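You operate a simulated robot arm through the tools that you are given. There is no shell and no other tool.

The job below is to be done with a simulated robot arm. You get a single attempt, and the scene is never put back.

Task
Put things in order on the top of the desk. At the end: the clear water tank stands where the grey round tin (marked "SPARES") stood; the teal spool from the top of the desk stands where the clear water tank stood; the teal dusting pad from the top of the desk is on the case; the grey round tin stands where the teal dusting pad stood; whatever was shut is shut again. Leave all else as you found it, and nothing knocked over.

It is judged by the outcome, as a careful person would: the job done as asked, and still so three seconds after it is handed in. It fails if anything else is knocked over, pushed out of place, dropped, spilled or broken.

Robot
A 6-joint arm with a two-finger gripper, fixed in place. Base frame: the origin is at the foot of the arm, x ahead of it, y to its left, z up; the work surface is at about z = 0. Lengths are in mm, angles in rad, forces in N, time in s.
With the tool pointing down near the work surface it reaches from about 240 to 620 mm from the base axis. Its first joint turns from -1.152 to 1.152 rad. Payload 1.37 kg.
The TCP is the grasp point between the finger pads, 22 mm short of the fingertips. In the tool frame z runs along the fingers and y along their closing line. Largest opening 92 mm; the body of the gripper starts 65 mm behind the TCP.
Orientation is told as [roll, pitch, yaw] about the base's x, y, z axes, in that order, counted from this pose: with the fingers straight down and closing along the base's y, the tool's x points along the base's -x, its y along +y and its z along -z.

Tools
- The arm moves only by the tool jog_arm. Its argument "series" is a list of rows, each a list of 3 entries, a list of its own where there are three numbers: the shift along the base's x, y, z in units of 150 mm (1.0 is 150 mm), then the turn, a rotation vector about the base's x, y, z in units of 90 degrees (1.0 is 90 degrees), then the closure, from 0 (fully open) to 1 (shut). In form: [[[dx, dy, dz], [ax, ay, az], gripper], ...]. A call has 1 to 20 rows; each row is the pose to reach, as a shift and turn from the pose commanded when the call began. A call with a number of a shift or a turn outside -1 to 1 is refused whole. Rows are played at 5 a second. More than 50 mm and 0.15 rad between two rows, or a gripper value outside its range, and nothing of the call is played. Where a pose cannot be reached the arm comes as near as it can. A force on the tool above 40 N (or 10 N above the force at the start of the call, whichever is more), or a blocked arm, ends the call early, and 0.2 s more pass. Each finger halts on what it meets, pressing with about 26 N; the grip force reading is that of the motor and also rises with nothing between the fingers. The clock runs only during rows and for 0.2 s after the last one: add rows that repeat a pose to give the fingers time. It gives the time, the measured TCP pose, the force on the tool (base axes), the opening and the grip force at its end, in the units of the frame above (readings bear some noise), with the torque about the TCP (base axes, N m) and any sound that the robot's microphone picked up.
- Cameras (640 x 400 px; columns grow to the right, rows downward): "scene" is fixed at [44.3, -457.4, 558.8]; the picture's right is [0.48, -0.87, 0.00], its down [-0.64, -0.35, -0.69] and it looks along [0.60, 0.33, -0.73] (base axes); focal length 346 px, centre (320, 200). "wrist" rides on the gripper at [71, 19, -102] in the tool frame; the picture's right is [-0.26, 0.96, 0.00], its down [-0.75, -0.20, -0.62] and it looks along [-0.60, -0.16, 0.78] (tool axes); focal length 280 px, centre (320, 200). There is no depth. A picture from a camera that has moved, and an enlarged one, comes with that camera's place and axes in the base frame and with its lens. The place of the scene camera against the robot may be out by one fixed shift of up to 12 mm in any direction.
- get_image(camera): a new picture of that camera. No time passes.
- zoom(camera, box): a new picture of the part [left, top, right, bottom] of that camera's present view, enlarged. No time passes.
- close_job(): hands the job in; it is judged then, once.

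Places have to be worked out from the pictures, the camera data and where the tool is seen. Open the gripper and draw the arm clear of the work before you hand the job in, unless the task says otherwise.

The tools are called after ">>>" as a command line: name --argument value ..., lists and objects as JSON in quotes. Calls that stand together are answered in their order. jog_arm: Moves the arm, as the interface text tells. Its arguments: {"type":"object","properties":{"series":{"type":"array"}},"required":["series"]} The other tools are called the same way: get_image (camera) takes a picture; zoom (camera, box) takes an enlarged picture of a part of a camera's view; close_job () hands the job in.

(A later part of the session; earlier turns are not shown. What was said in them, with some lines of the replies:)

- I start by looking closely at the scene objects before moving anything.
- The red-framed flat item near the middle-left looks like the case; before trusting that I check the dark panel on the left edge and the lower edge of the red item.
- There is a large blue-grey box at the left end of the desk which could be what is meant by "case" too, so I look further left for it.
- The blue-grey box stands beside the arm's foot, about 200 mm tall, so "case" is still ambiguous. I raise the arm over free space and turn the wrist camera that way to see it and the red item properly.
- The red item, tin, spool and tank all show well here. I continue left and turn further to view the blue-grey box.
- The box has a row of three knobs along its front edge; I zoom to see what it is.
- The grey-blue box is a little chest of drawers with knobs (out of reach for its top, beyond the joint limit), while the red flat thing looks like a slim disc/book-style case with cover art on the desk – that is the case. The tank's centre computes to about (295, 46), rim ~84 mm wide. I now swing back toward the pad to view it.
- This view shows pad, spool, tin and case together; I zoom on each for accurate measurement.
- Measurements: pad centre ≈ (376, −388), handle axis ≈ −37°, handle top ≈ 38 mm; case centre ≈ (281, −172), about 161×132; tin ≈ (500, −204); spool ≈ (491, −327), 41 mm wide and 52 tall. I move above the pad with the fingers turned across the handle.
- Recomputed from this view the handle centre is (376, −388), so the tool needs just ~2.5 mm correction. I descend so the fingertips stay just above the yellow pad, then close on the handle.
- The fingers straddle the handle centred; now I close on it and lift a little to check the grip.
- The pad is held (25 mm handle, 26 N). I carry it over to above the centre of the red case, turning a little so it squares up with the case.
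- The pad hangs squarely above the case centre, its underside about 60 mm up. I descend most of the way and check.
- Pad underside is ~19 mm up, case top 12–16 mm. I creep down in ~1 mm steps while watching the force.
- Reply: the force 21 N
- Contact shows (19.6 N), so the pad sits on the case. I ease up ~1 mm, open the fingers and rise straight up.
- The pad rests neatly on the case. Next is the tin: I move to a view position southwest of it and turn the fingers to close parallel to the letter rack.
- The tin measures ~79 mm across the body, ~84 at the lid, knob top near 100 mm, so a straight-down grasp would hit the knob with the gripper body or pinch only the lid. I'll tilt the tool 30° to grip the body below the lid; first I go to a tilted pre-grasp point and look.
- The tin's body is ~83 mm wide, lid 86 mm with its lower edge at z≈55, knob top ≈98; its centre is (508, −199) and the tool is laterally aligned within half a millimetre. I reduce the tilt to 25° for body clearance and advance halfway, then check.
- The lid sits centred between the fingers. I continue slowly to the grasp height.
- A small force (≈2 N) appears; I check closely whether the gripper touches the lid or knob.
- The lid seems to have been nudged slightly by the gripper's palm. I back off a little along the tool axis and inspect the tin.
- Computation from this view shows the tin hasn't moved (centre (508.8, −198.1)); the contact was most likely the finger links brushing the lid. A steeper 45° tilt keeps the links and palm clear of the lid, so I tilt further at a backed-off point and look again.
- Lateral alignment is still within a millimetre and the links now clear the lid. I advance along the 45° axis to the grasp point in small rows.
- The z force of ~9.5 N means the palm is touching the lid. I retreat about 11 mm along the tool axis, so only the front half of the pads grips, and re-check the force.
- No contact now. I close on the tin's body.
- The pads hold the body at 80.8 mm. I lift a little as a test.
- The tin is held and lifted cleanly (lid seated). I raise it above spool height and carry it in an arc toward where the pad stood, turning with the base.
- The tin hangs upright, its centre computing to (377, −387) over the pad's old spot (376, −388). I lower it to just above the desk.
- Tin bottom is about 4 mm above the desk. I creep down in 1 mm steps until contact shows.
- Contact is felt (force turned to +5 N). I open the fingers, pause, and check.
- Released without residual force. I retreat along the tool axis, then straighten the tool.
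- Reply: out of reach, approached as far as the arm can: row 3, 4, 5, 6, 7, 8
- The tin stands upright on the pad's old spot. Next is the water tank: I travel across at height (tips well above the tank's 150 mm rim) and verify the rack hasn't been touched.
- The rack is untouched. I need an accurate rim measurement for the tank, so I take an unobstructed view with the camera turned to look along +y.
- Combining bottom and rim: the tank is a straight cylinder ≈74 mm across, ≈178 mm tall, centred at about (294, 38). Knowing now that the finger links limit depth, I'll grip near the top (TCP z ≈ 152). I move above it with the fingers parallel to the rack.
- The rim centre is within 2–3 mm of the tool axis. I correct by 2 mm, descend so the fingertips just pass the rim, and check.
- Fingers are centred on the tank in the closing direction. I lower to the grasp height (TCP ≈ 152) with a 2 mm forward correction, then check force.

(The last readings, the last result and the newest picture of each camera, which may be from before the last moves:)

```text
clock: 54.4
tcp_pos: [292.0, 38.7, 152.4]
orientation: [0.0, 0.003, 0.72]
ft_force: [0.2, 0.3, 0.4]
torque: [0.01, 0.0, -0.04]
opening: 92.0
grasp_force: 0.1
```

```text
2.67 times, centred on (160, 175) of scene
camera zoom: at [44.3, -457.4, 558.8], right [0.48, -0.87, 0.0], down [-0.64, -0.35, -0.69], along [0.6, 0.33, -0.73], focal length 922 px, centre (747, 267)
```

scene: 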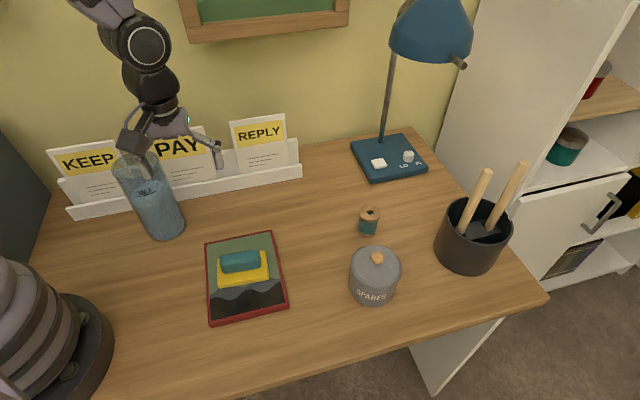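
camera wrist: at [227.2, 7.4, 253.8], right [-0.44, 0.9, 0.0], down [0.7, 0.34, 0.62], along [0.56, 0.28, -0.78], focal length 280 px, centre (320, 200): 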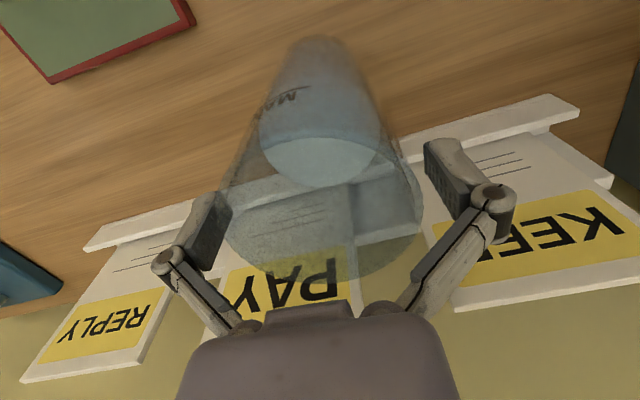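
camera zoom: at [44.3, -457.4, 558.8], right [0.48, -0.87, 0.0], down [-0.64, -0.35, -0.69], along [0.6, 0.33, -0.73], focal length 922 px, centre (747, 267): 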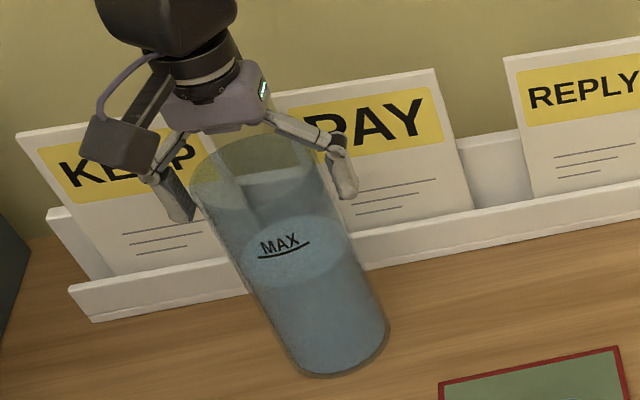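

No contact and the tank lies centred. I close the fingers.

>>> jog_arm --series '[[[0, 0, 0], [0, 0, 0], 0.1], [[0, 0, 0], [0, 0, 0], 0.2], [[0, 0, 0], [0, 0, 0], 0.3], [[0, 0, 0], [0, 0, 0], 0.5], [[0, 0, 0], [0, 0, 0], 0.5], [[0, 0, 0], [0, 0, 0], 0.5]]'

>>> get_image --camera "wrist"

>>> zoom --camera "scene" --box '[90, 100, 230, 250]'

```text
clock: 55.8
tcp_pos: [292.9, 39.0, 152.4]
orientation: [0.0, -0.002, 0.722]
ft_force: [1.2, -2.6, 6.7]
torque: [0.0, 0.12, 0.01]
opening: 74.4
grasp_force: 25.8
```

```text
taken
camera wrist: at [227.4, 7.4, 254.0], right [-0.44, 0.9, 0.0], down [0.7, 0.34, 0.62], along [0.56, 0.28, -0.78], focal length 280 px, centre (320, 200)
```

wrist: 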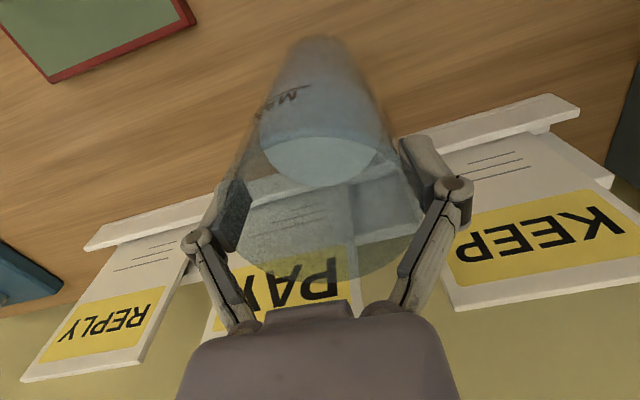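

```text
2.67 times, centred on (160, 175) of scene
camera zoom: at [44.2, -457.4, 558.8], right [0.48, -0.87, 0.0], down [-0.64, -0.35, -0.69], along [0.6, 0.33, -0.73], focal length 922 px, centre (747, 267)
```

zoom: 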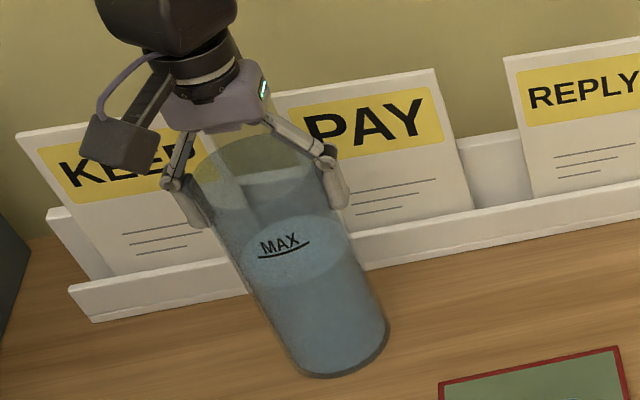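

Held at 74.4 mm. I lift very slowly by ~30 mm.

>>> jog_arm --series '[[[0, 0, 0.015], [0, 0, 0], 0.5], [[0, 0, 0.04], [0, 0, 0], 0.5], [[0, 0, 0.07], [0, 0, 0], 0.5], [[0, 0, 0.11], [0, 0, 0], 0.5], [[0, 0, 0.15], [0, 0, 0], 0.5], [[0, 0, 0.18], [0, 0, 0], 0.5], [[0, 0, 0.2], [0, 0, 0], 0.5], [[0, 0, 0.2], [0, 0, 0], 0.5]]'

>>> get_image --camera "wrist"

>>> get_image --camera "scene"

```text
clock: 57.6
tcp_pos: [294.2, 37.7, 181.8]
orientation: [0.0, 0.0, 0.72]
ft_force: [0.4, 0.2, -6.6]
torque: [0.01, 0.0, -0.04]
opening: 74.4
grasp_force: 26.2
```

```text
taken
camera wrist: at [228.2, 6.5, 284.0], right [-0.44, 0.9, 0.0], down [0.7, 0.34, 0.62], along [0.56, 0.28, -0.78], focal length 280 px, centre (320, 200)
```

wrist: 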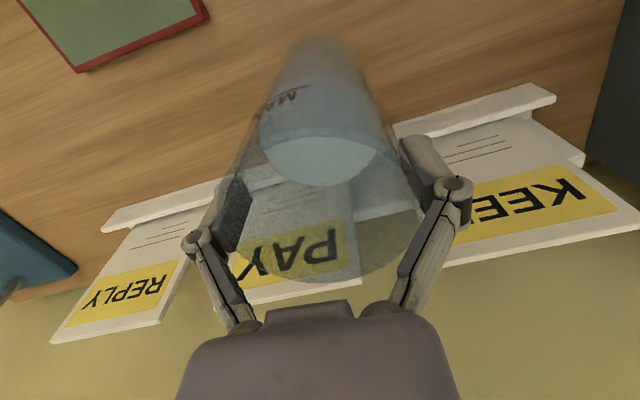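

```text
taken
```

scene: 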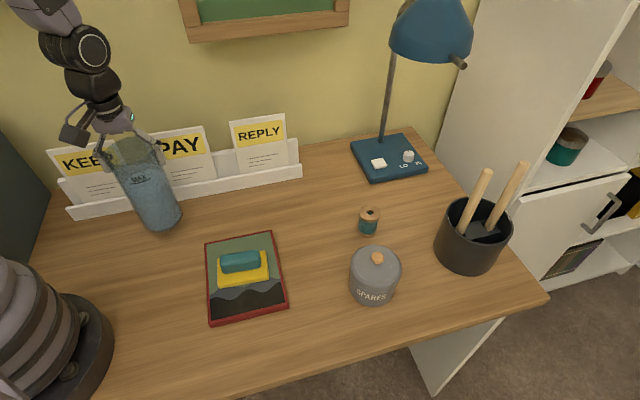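

The tank is held upright (≈6.6 N weight, level water). I carry it slowly, parallel to the rack, toward the tin's old place in two legs.

>>> jog_arm --series '[[[0.02, -0.024, 0], [0, 0, 0], 0.5], [[0.071, -0.08, 0], [0, 0, 0], 0.5], [[0.142, -0.159, 0], [0, 0, 0], 0.5], [[0.235, -0.262, 0], [0, 0, 0], 0.5], [[0.334, -0.374, 0], [0, 0, 0], 0.5], [[0.434, -0.485, 0], [0, 0, 0], 0.5], [[0.533, -0.596, 0], [0, 0, 0], 0.5], [[0.62, -0.693, 0], [0, 0, 0], 0.5], [[0.683, -0.763, 0], [0, 0, 0], 0.5], [[0.711, -0.795, 0], [0, 0, 0], 0.5]]'

>>> get_image --camera "scene"

```text
clock: 59.8
tcp_pos: [401.4, -81.9, 183.0]
orientation: [0.0, 0.0, 0.721]
ft_force: [0.1, -0.3, -4.8]
torque: [-0.02, -0.03, 0.0]
opening: 74.5
grasp_force: 26.4
```

```text
taken
```

scene: 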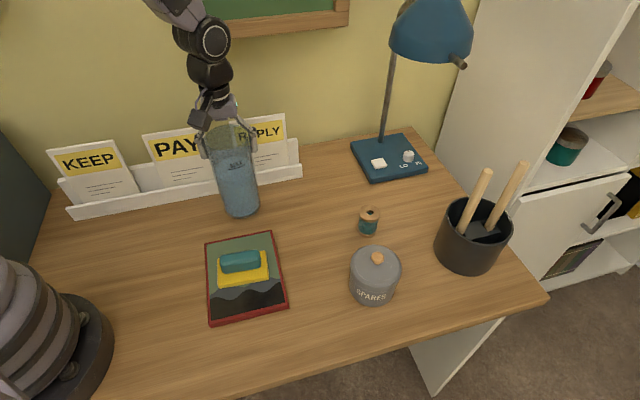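

Going well, water level steady. I continue with the second leg.

>>> jog_arm --series '[[[0.02, -0.024, 0], [0, 0, 0], 0.5], [[0.071, -0.08, 0], [0, 0, 0], 0.5], [[0.142, -0.159, 0], [0, 0, 0], 0.5], [[0.235, -0.262, 0], [0, 0, 0], 0.5], [[0.334, -0.374, 0], [0, 0, 0], 0.5], [[0.434, -0.485, 0], [0, 0, 0], 0.5], [[0.533, -0.596, 0], [0, 0, 0], 0.5], [[0.62, -0.693, 0], [0, 0, 0], 0.5], [[0.683, -0.763, 0], [0, 0, 0], 0.5], [[0.711, -0.795, 0], [0, 0, 0], 0.5], [[0.711, -0.795, 0], [0, 0, 0], 0.5]]'

>>> get_image --camera "scene"

>>> get_image --camera "wrist"

```text
clock: 62.2
tcp_pos: [506.7, -199.9, 181.8]
orientation: [0.001, 0.002, 0.721]
ft_force: [-0.3, -0.4, -5.6]
torque: [0.01, 0.0, -0.04]
opening: 74.1
grasp_force: 26.5
```

```text
taken
```

scene: 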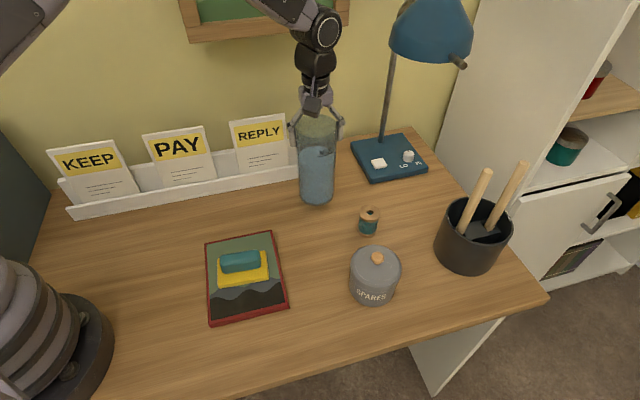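

```text
taken
camera wrist: at [441.5, -231.2, 283.9], right [-0.44, 0.9, 0.0], down [0.7, 0.34, 0.62], along [0.56, 0.28, -0.78], focal length 280 px, centre (320, 200)
```

wrist: 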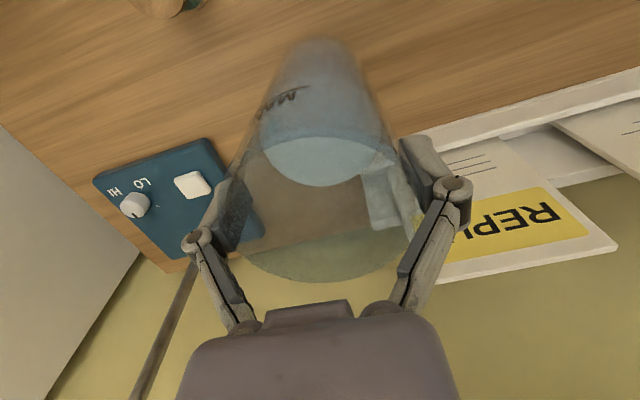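

The tank is over the tin's old spot at (507.4, −198.6). I lower it to a few millimetres above the desk.

>>> jog_arm --series '[[[0, 0, -0.02], [0, 0, 0], 0.5], [[0, 0, -0.06], [0, 0, 0], 0.5], [[0, 0, -0.1], [0, 0, 0], 0.5], [[0, 0, -0.14], [0, 0, 0], 0.5], [[0, 0, -0.165], [0, 0, 0], 0.5], [[0, 0, -0.177], [0, 0, 0], 0.5], [[0, 0, -0.177], [0, 0, 0], 0.5]]'

>>> jog_arm --series '[[[0, 0, -0.007], [0, 0, 0], 0.5], [[0, 0, -0.012], [0, 0, 0], 0.5], [[0, 0, -0.012], [0, 0, 0], 0.5]]'

>>> zoom --camera "scene" --box '[260, 110, 380, 230]'

```text
clock: 63.8
tcp_pos: [506.5, -200.7, 155.5]
orientation: [0.001, 0.0, 0.721]
ft_force: [0.4, 0.0, -5.2]
torque: [0.0, 0.01, -0.01]
opening: 74.3
grasp_force: 26.3
```

```text
clock: 64.6
tcp_pos: [506.9, -199.7, 153.4]
orientation: [-0.001, -0.002, 0.721]
ft_force: [-0.4, 0.7, -5.7]
torque: [0.07, -0.02, 0.04]
opening: 73.8
grasp_force: 25.9
```

```text
3.33 times, centred on (320, 170) of scene
camera zoom: at [44.3, -457.4, 558.7], right [0.48, -0.87, 0.0], down [-0.64, -0.35, -0.69], along [0.6, 0.33, -0.73], focal length 1152 px, centre (320, 300)
```

zoom: 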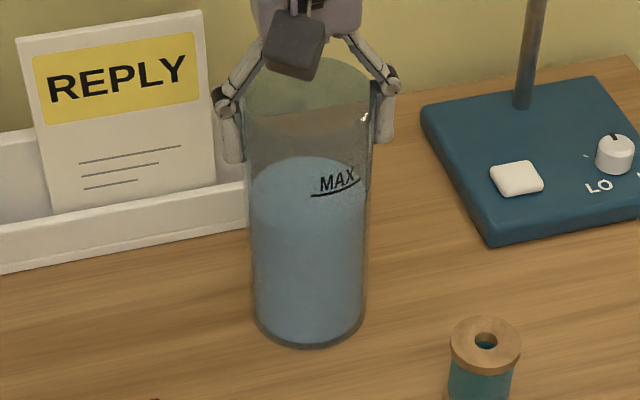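

Still carrying the full weight, so about a millimetre remains; I creep down further.

>>> jog_arm --series '[[[0, 0, -0.005], [0, 0, 0], 0.5], [[0, 0, -0.005], [0, 0, 0], 0.5]]'

>>> jog_arm --series '[[[0, 0, -0.005], [0, 0, 0], 0.5], [[0, 0, -0.005], [0, 0, 0], 0.5]]'

```text
clock: 65.2
tcp_pos: [505.5, -200.2, 152.3]
orientation: [0.001, -0.001, 0.72]
ft_force: [0.9, 0.4, -6.9]
torque: [0.02, 0.0, 0.0]
opening: 73.9
grasp_force: 26.7
```

```text
clock: 65.8
tcp_pos: [505.9, -201.6, 152.2]
orientation: [0.001, 0.0, 0.722]
ft_force: [-0.9, 0.1, -1.5]
torque: [0.16, 0.11, 0.03]
opening: 74.4
grasp_force: 26.2
```

The load has dropped to −1.5 N, so the tank now stands on the desk. I open the fingers gently and look.

>>> jog_arm --series '[[[0, 0, -0.001], [0, 0, 0], 0.15], [[0, 0, -0.001], [0, 0, 0], 0.08], [[0, 0, -0.001], [0, 0, 0], 0.0], [[0, 0, -0.001], [0, 0, 0], 0.0], [[0, 0, -0.001], [0, 0, 0], 0.0]]'

>>> get_image --camera "wrist"

>>> zoom --camera "scene" --box '[260, 110, 380, 230]'

```text
clock: 67.0
tcp_pos: [507.6, -200.2, 150.5]
orientation: [0.001, 0.001, 0.721]
ft_force: [0.3, -0.1, -0.1]
torque: [0.01, 0.0, -0.01]
opening: 92.1
grasp_force: 0.0
```

```text
taken
camera wrist: at [441.2, -231.0, 254.1], right [-0.44, 0.9, 0.0], down [0.7, 0.34, 0.62], along [0.56, 0.28, -0.78], focal length 280 px, centre (320, 200)
```

wrist: 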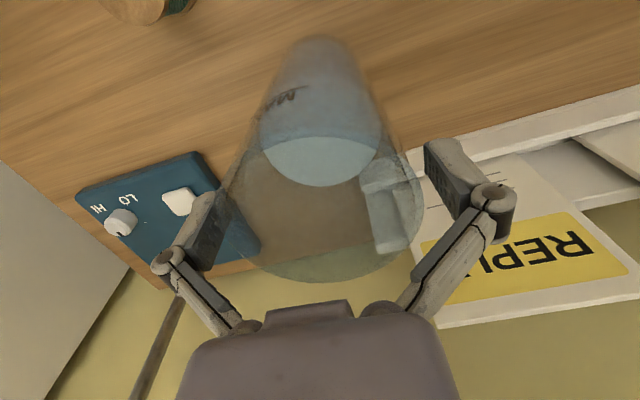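

```text
3.33 times, centred on (320, 170) of scene
camera zoom: at [44.3, -457.4, 558.8], right [0.48, -0.87, 0.0], down [-0.64, -0.35, -0.69], along [0.6, 0.33, -0.73], focal length 1152 px, centre (320, 300)
```

zoom: 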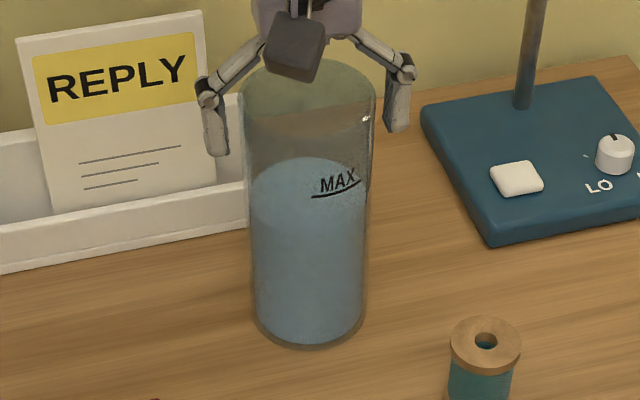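

The tank stands alone, upright and dry. I rise straight up until the fingertips clear its rim, then move over the spool.

>>> jog_arm --series '[[[0, 0, 0.08], [0, 0, 0], 0], [[0, 0, 0.18], [0, 0, 0], 0], [[0, 0, 0.3], [0, 0, 0], 0], [[0, 0, 0.42], [0, 0, 0], 0], [[0, 0, 0.54], [0, 0, 0], 0], [[-0.01, -0.12, 0.56], [0, 0, 0.02], 0], [[-0.03, -0.3, 0.56], [0, 0, 0.05], 0], [[-0.05, -0.48, 0.56], [0, 0, 0.08], 0], [[-0.08, -0.66, 0.56], [0, 0, 0.1], 0], [[-0.11, -0.86, 0.5], [0, 0, 0.115], 0], [[-0.11, -0.86, 0.3], [0, 0, 0.115], 0], [[-0.11, -0.86, 0.05], [0, 0, 0.115], 0], [[-0.11, -0.86, 0.05], [0, 0, 0.115], 0]]'

>>> get_image --camera "wrist"

>>> get_image --camera "scene"

```text
clock: 69.8
tcp_pos: [492.3, -327.5, 159.4]
orientation: [0.0, -0.001, 0.903]
ft_force: [0.2, 0.9, -0.2]
torque: [-0.01, -0.02, -0.05]
opening: 91.9
grasp_force: 0.1
```

```text
taken
camera wrist: at [433.2, -370.1, 260.8], right [-0.59, 0.8, 0.0], down [0.63, 0.46, 0.62], along [0.5, 0.37, -0.78], focal length 280 px, centre (320, 200)
```

wrist: 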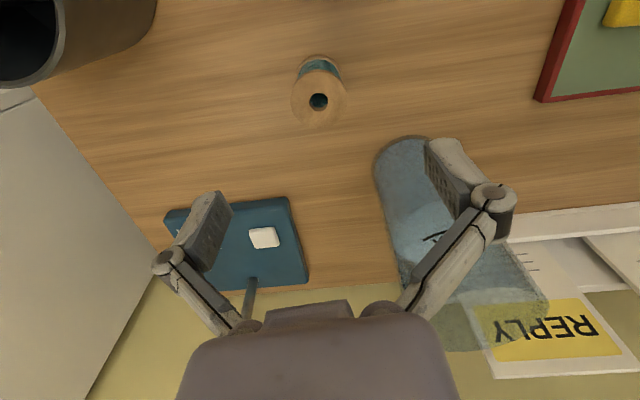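

```text
taken
```

scene: 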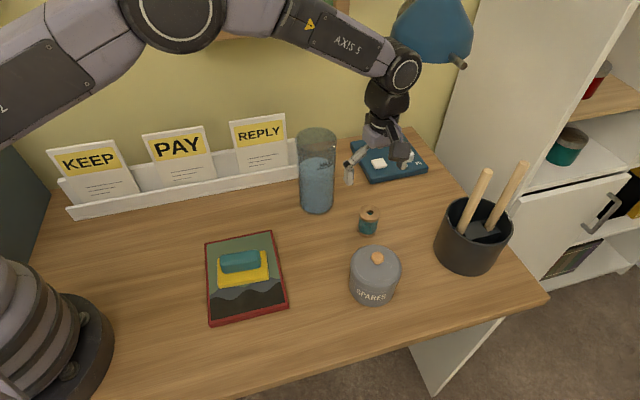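

>>> zoom --camera "wrist" --box '[270, 40, 370, 140]'

```text
4.00 times, centred on (320, 90) of wrist
camera zoom: at [433.2, -370.1, 260.8], right [-0.59, 0.8, 0.0], down [0.63, 0.46, 0.62], along [0.5, 0.37, -0.78], focal length 1122 px, centre (320, 640)
```

zoom: 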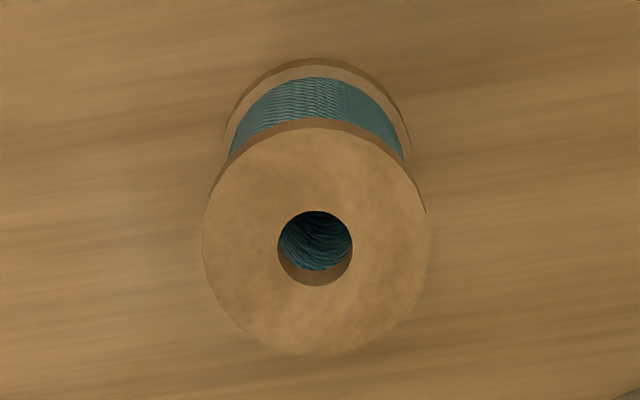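

The spool's centre is within 2 mm of the tool axis. I narrow the fingers a bit, correct, and descend around it.

>>> jog_arm --series '[[[-0.003, -0.012, -0.1], [0, 0, 0], 0.15], [[-0.003, -0.012, -0.25], [0, 0, 0], 0.25], [[-0.003, -0.012, -0.42], [0, 0, 0], 0.25], [[-0.003, -0.012, -0.58], [0, 0, 0], 0.25], [[-0.003, -0.012, -0.7], [0, 0, 0], 0.25], [[-0.003, -0.012, -0.8], [0, 0, 0], 0.25], [[-0.003, -0.012, -0.87], [0, 0, 0], 0.25], [[-0.003, -0.012, -0.87], [0, 0, 0], 0.25]]'

>>> get_image --camera "wrist"

>>> get_image --camera "scene"

```text
clock: 71.6
tcp_pos: [488.7, -331.3, 28.0]
orientation: [-0.001, 0.001, 0.904]
ft_force: [0.8, 0.2, -0.2]
torque: [-0.02, -0.02, 0.01]
opening: 69.1
grasp_force: 0.0
```

```text
taken
camera wrist: at [431.2, -373.0, 130.3], right [-0.59, 0.8, 0.0], down [0.63, 0.46, 0.62], along [0.5, 0.37, -0.78], focal length 280 px, centre (320, 200)
```

wrist: 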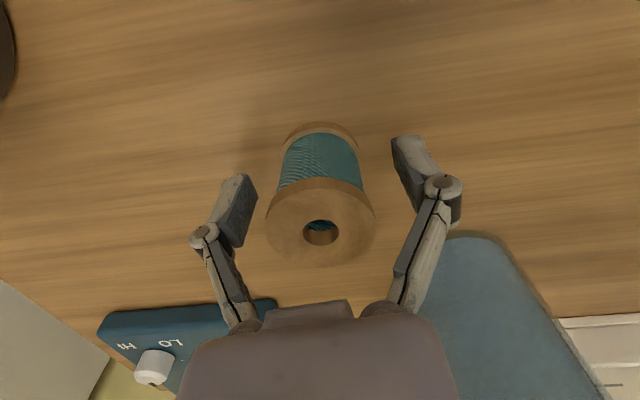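

```text
taken
```

scene: 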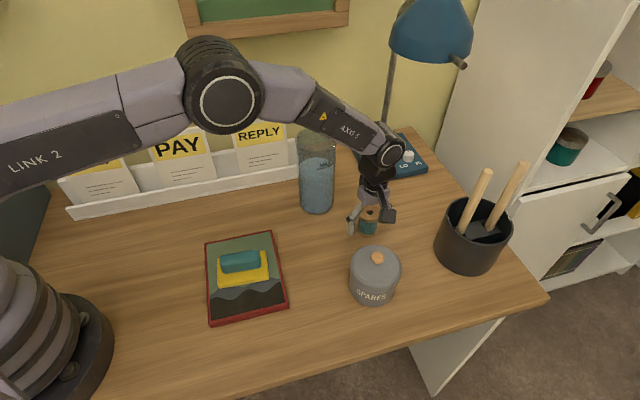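

The spool is centred between the fingers. I close on both flanges and lift.

>>> jog_arm --series '[[[0, 0, 0], [0, 0, 0], 0.4], [[0, 0, 0], [0, 0, 0], 0.6], [[0, 0, 0], [0, 0, 0], 0.8], [[0, 0, 0], [0, 0, 0], 0.8], [[0, 0, 0], [0, 0, 0], 0.8], [[0, 0, 0.03], [0, 0, 0], 0.8], [[0, 0, 0.12], [0, 0, 0], 0.8], [[0, 0, 0.25], [0, 0, 0], 0.8]]'

>>> get_image --camera "wrist"

>>> zoom --camera "scene" --box '[300, 130, 440, 260]'

```text
clock: 73.4
tcp_pos: [488.6, -329.6, 66.2]
orientation: [0.002, 0.001, 0.899]
ft_force: [0.3, 1.1, 0.9]
torque: [0.02, 0.0, 0.0]
opening: 37.6
grasp_force: 25.8
```

```text
taken
camera wrist: at [429.9, -372.7, 168.9], right [-0.59, 0.8, 0.0], down [0.63, 0.46, 0.62], along [0.5, 0.37, -0.78], focal length 280 px, centre (320, 200)
```

wrist: 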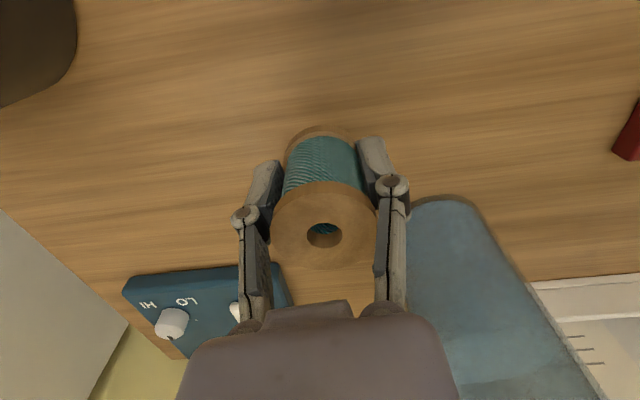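

```text
3.08 times, centred on (370, 195) of scene
camera zoom: at [44.3, -457.4, 558.8], right [0.48, -0.87, 0.0], down [-0.64, -0.35, -0.69], along [0.6, 0.33, -0.73], focal length 1064 px, centre (166, 215)
```

zoom: 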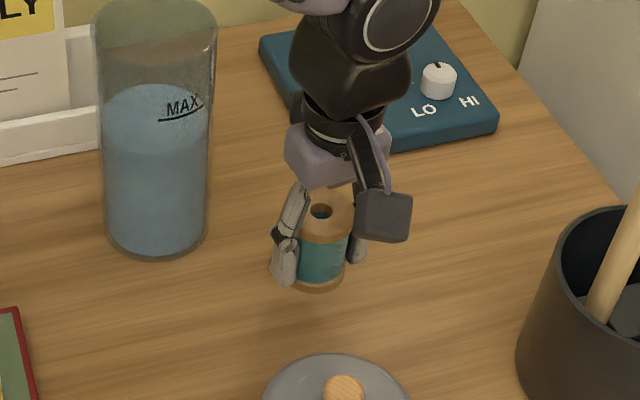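

The spool is held upright by both flanges. I raise it and route it inboard, well clear of the tank, tin and case, toward the tank's old place.

>>> jog_arm --series '[[[0, 0, 0.18], [0, 0, 0], 0.8], [[0, 0, 0.38], [0, 0, 0], 0.8], [[-0.05, 0.02, 0.56], [0, 0, 0], 0.8], [[-0.17, 0.08, 0.57], [0, 0, 0], 0.8], [[-0.32, 0.17, 0.57], [0, 0, -0.02], 0.8], [[-0.47, 0.26, 0.57], [0, 0, -0.03], 0.8], [[-0.59, 0.33, 0.57], [0, 0, -0.04], 0.8]]'

>>> jog_arm --series '[[[-0.08, 0.14, 0], [0, 0, -0.01], 0.8], [[-0.16, 0.3, 0], [0, 0, -0.03], 0.8], [[-0.25, 0.47, 0], [0, 0, -0.05], 0.8], [[-0.34, 0.64, 0], [0, 0, -0.06], 0.8], [[-0.42, 0.8, 0], [0, 0, -0.07], 0.8], [[-0.5, 0.96, 0], [0, 0, -0.074], 0.8]]'

>>> jog_arm --series '[[[-0.03, 0.17, 0], [0, 0, 0], 0.8], [[-0.06, 0.34, 0], [0, 0, 0], 0.8], [[-0.1, 0.52, 0], [0, 0, 0], 0.8], [[-0.13, 0.7, 0], [0, 0, 0], 0.8], [[-0.16, 0.85, 0], [0, 0, 0], 0.8], [[-0.18, 0.95, 0], [0, 0, 0], 0.8]]'

>>> get_image --camera "scene"

>>> get_image --camera "wrist"

```text
clock: 75.0
tcp_pos: [400.0, -281.3, 152.6]
orientation: [0.0, 0.0, 0.838]
ft_force: [-0.1, 0.7, -0.5]
torque: [0.02, -0.01, 0.01]
opening: 37.5
grasp_force: 25.4
```

```text
clock: 76.4
tcp_pos: [325.1, -136.8, 153.2]
orientation: [0.0, -0.001, 0.723]
ft_force: [0.4, -0.5, 0.4]
torque: [-0.01, -0.01, 0.01]
opening: 37.7
grasp_force: 26.1
```

```text
clock: 77.8
tcp_pos: [297.4, 4.7, 150.6]
orientation: [0.0, 0.001, 0.723]
ft_force: [0.3, 0.1, -0.3]
torque: [0.01, 0.02, 0.01]
opening: 37.0
grasp_force: 26.7
```

```text
taken
```

scene: 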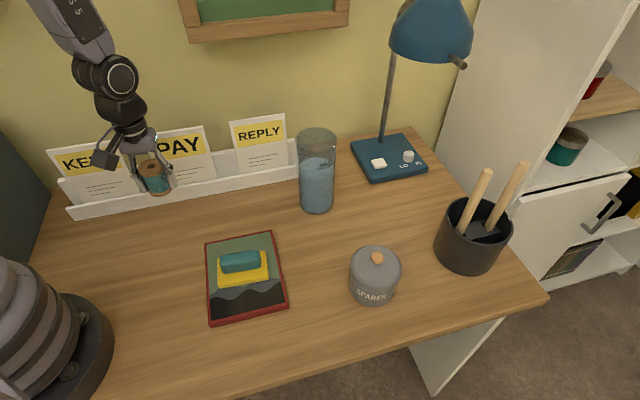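

```text
taken
camera wrist: at [232.4, -26.3, 253.2], right [-0.44, 0.9, 0.0], down [0.7, 0.34, 0.62], along [0.56, 0.28, -0.78], focal length 280 px, centre (320, 200)
```

wrist: 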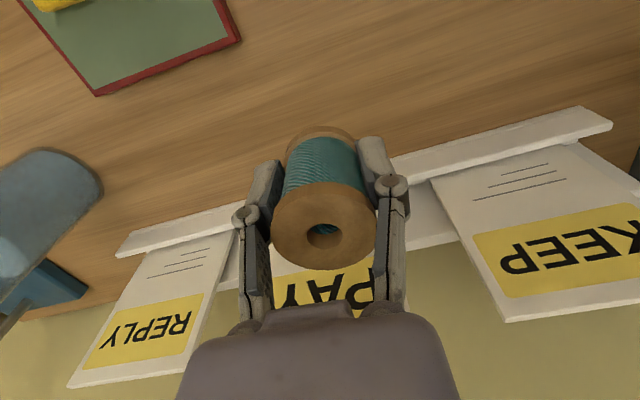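

I shift to the tank's old centre (294, 39) and lower the spool, stopping a little above the desk.

>>> jog_arm --series '[[[-0.014, 0.11, 0], [0, 0, 0], 0.8], [[-0.028, 0.219, -0.03], [0, 0, 0], 0.8], [[-0.028, 0.219, -0.15], [0, 0, 0], 0.8], [[-0.028, 0.219, -0.3], [0, 0, 0], 0.8], [[-0.028, 0.219, -0.45], [0, 0, 0], 0.8], [[-0.028, 0.219, -0.58], [0, 0, 0], 0.8], [[-0.028, 0.219, -0.7], [0, 0, 0], 0.8], [[-0.028, 0.219, -0.77], [0, 0, 0], 0.8], [[-0.028, 0.219, -0.77], [0, 0, 0], 0.8]]'

>>> get_image --camera "wrist"

>>> get_image --camera "scene"

```text
clock: 79.8
tcp_pos: [294.9, 39.0, 35.5]
orientation: [0.001, 0.0, 0.723]
ft_force: [-0.6, -0.2, -0.4]
torque: [0.0, 0.0, 0.01]
opening: 37.1
grasp_force: 25.6
```

```text
taken
camera wrist: at [229.3, 6.4, 138.4], right [-0.44, 0.9, 0.0], down [0.7, 0.34, 0.62], along [0.56, 0.28, -0.78], focal length 280 px, centre (320, 200)
```

wrist: 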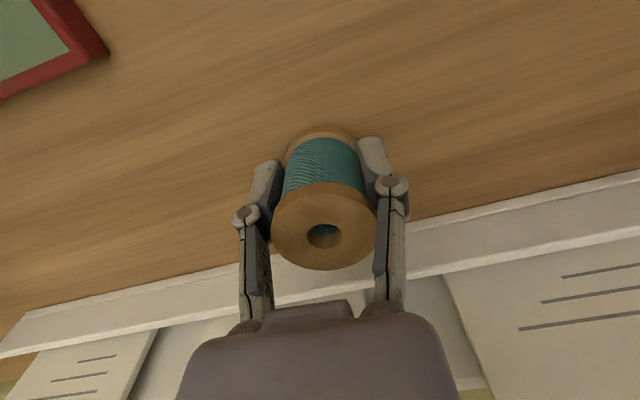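

```text
taken
```

scene: 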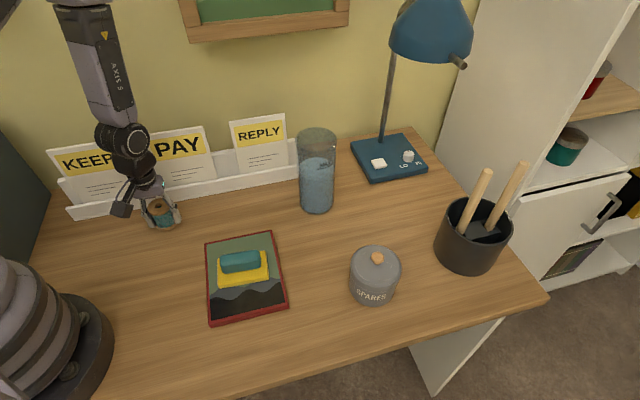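

About 8 mm remain to the desk. I creep down and watch for contact.

>>> jog_arm --series '[[[0, 0, -0.015], [0, 0, 0], 0.8], [[0, 0, -0.03], [0, 0, 0], 0.8], [[0, 0, -0.042], [0, 0, 0], 0.8], [[0, 0, -0.045], [0, 0, 0], 0.8]]'

>>> jog_arm --series '[[[0, 0, -0.005], [0, 0, 0], 0.8], [[0, 0, -0.008], [0, 0, 0], 0.8]]'

```text
clock: 80.8
tcp_pos: [293.2, 38.3, 28.9]
orientation: [0.0, 0.002, 0.724]
ft_force: [0.3, 1.1, -0.7]
torque: [-0.02, -0.01, 0.0]
opening: 37.1
grasp_force: 25.5
```

```text
clock: 81.4
tcp_pos: [293.5, 38.0, 28.8]
orientation: [0.001, 0.001, 0.723]
ft_force: [-1.8, 2.1, 7.6]
torque: [0.07, -0.02, 0.02]
opening: 36.8
grasp_force: 25.1
```

The spool touches the desk (+7.6 N). I ease off a hair, open the fingers, check, and then rise.

>>> jog_arm --series '[[[0, 0, 0.003], [0, 0, 0], 0.75], [[0, 0, 0.003], [0, 0, 0], 0.55], [[0, 0, 0.003], [0, 0, 0], 0.35], [[0, 0, 0.003], [0, 0, 0], 0.25], [[0, 0, 0.003], [0, 0, 0], 0.25]]'

>>> get_image --camera "wrist"

```text
clock: 82.6
tcp_pos: [294.7, 38.3, 29.0]
orientation: [0.0, -0.001, 0.723]
ft_force: [-0.2, 0.3, -0.1]
torque: [0.01, -0.01, -0.01]
opening: 69.1
grasp_force: 0.0
```

```text
taken
camera wrist: at [229.8, 6.8, 131.4], right [-0.44, 0.9, 0.0], down [0.7, 0.34, 0.62], along [0.56, 0.28, -0.78], focal length 280 px, centre (320, 200)
```

wrist: 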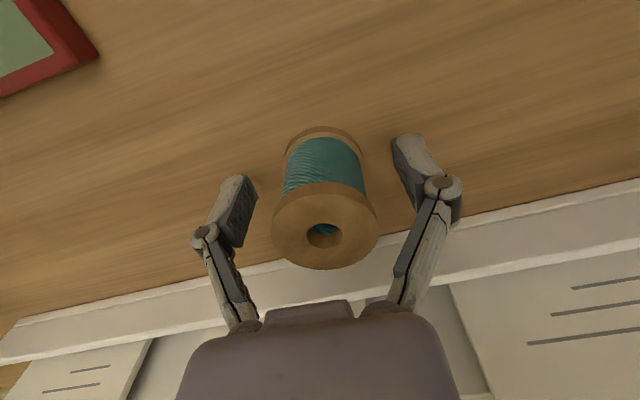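

The spool stands free and upright. I rise straight up and then draw the arm back over clear space.

>>> jog_arm --series '[[[0, 0, 0.06], [0, 0, 0], 0.25], [[0, 0, 0.18], [0, 0, 0], 0.25], [[0, 0, 0.35], [0, 0, 0], 0.2], [[0, 0, 0.55], [0, 0, 0], 0.1], [[0, 0, 0.75], [0, 0, 0], 0], [[0, 0, 0.95], [0, 0, 0], 0], [[0, 0, 1.0], [0, 0, 0], 0]]'

>>> jog_arm --series '[[[0, -0.1, 0.15], [0, 0, 0], 0], [[0, -0.25, 0.35], [0, 0, 0], 0], [[0.02, -0.45, 0.55], [0, 0, 0], 0], [[0.04, -0.65, 0.75], [0, 0, 0], 0], [[0.06, -0.85, 0.9], [0, 0, 0], 0], [[0.08, -1.0, 0.95], [0, 0, 0], 0], [[0.08, -1.0, 0.95], [0, 0, 0], 0]]'

>>> get_image --camera "scene"

>>> get_image --camera "wrist"

```text
clock: 84.2
tcp_pos: [295.1, 39.5, 177.7]
orientation: [0.0, -0.001, 0.723]
ft_force: [0.3, 0.2, 1.2]
torque: [-0.04, -0.01, 0.04]
opening: 92.0
grasp_force: 0.1
```

```text
clock: 85.8
tcp_pos: [306.0, -113.0, 320.7]
orientation: [-0.001, 0.0, 0.723]
ft_force: [-0.2, 0.0, 0.4]
torque: [0.01, 0.02, 0.05]
opening: 92.1
grasp_force: 0.1
```

```text
taken
```

scene: 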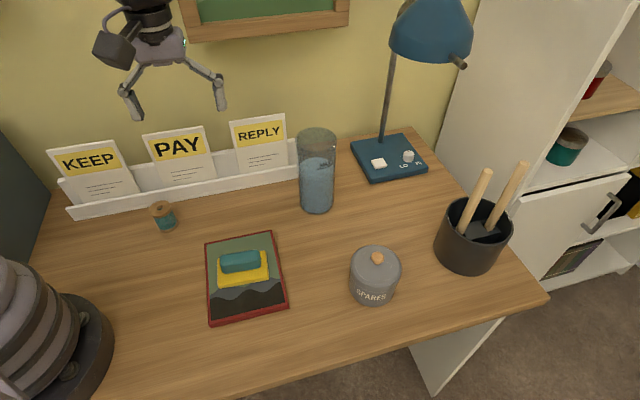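

```text
taken
camera wrist: at [240.8, -143.6, 422.6], right [-0.44, 0.9, 0.0], down [0.7, 0.34, 0.62], along [0.56, 0.28, -0.78], focal length 280 px, centre (320, 200)
```

wrist: 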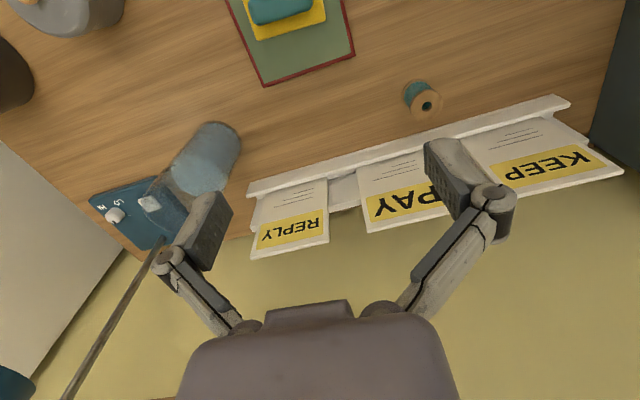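

All four are in place visually. I zoom in to check final positions and that the lid, pad and other items are as they should be.

>>> zoom --camera "scene" --box '[100, 170, 220, 260]'

>>> zoom --camera "scene" --box '[190, 210, 430, 340]'

>>> zoom --camera "scene" --box '[260, 110, 380, 230]'

```text
4.44 times, centred on (160, 215) of scene
camera zoom: at [44.2, -457.4, 558.8], right [0.48, -0.87, 0.0], down [-0.64, -0.35, -0.69], along [0.6, 0.33, -0.73], focal length 1536 px, centre (1031, 133)
```

zoom: 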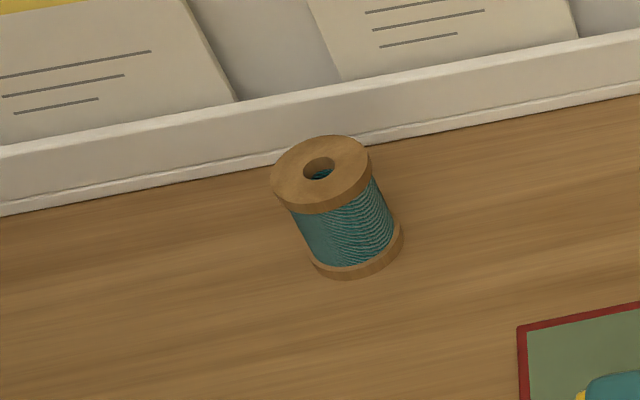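

```text
2.67 times, centred on (310, 275) of scene
camera zoom: at [44.2, -457.4, 558.8], right [0.48, -0.87, 0.0], down [-0.64, -0.35, -0.69], along [0.6, 0.33, -0.73], focal length 922 px, centre (347, 0)
```

zoom: 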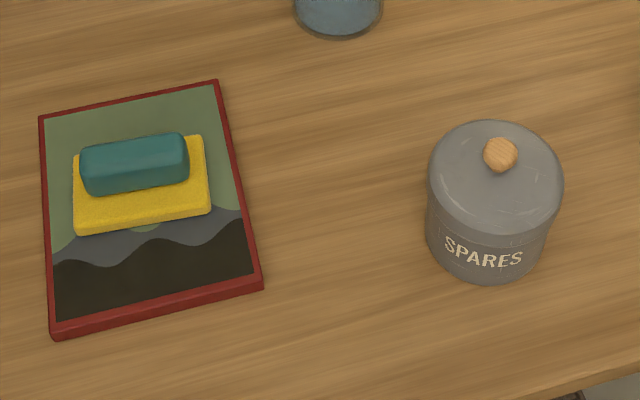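

```text
3.33 times, centred on (320, 170) of scene
camera zoom: at [44.2, -457.4, 558.8], right [0.48, -0.87, 0.0], down [-0.64, -0.35, -0.69], along [0.6, 0.33, -0.73], focal length 1152 px, centre (320, 300)
```

zoom: 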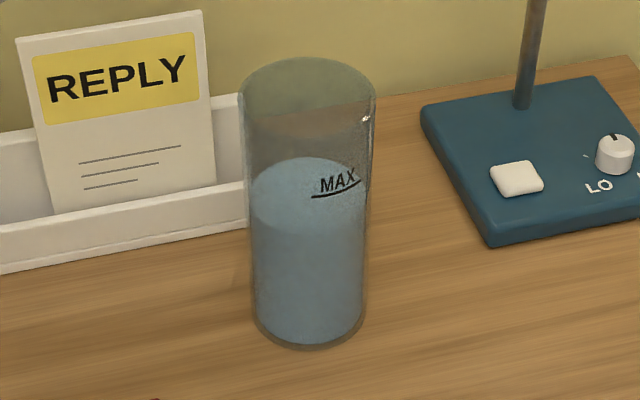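

Everything checks out: the tank's base matches the tin's old footprint, and the tin matches the pad's old spot with its lid seated. The spool is within about 5 mm of the tank's old centre, the pad rests on the case, and the case and rack have not moved. Nothing was opened, the gripper is open and the arm is up clear of the work, so I hand in the job.

>>> close_job

```text
The job is handed in.
```

The desk is in order as asked and the job is handed in. I checked the final positions against the camera pictures beforehand; no judging result came back.

- **Water tank:** it stands where the tin stood, with its water still in it.
- **Spool:** it stands about 5 mm from the centre of where the tank stood, slightly towards the letter rack.
- **Dusting pad:** it lies on the red flat case. I took that to be "the case". The other candidate was the small chest of drawers at the left end of the desk, whose top looked largely beyond the arm's turning range.
- **Tin:** it stands where the pad stood, with its lid on.

On the first two tries at the tin, the gripper touched its lid lightly. The tin did not move, and I changed the grip before lifting it.

I opened nothing, so nothing needed shutting again. In the last pictures the letter rack and the red case were where they started, and the lamp and tool pot looked undisturbed. The gripper is open and the arm is raised above the desk.
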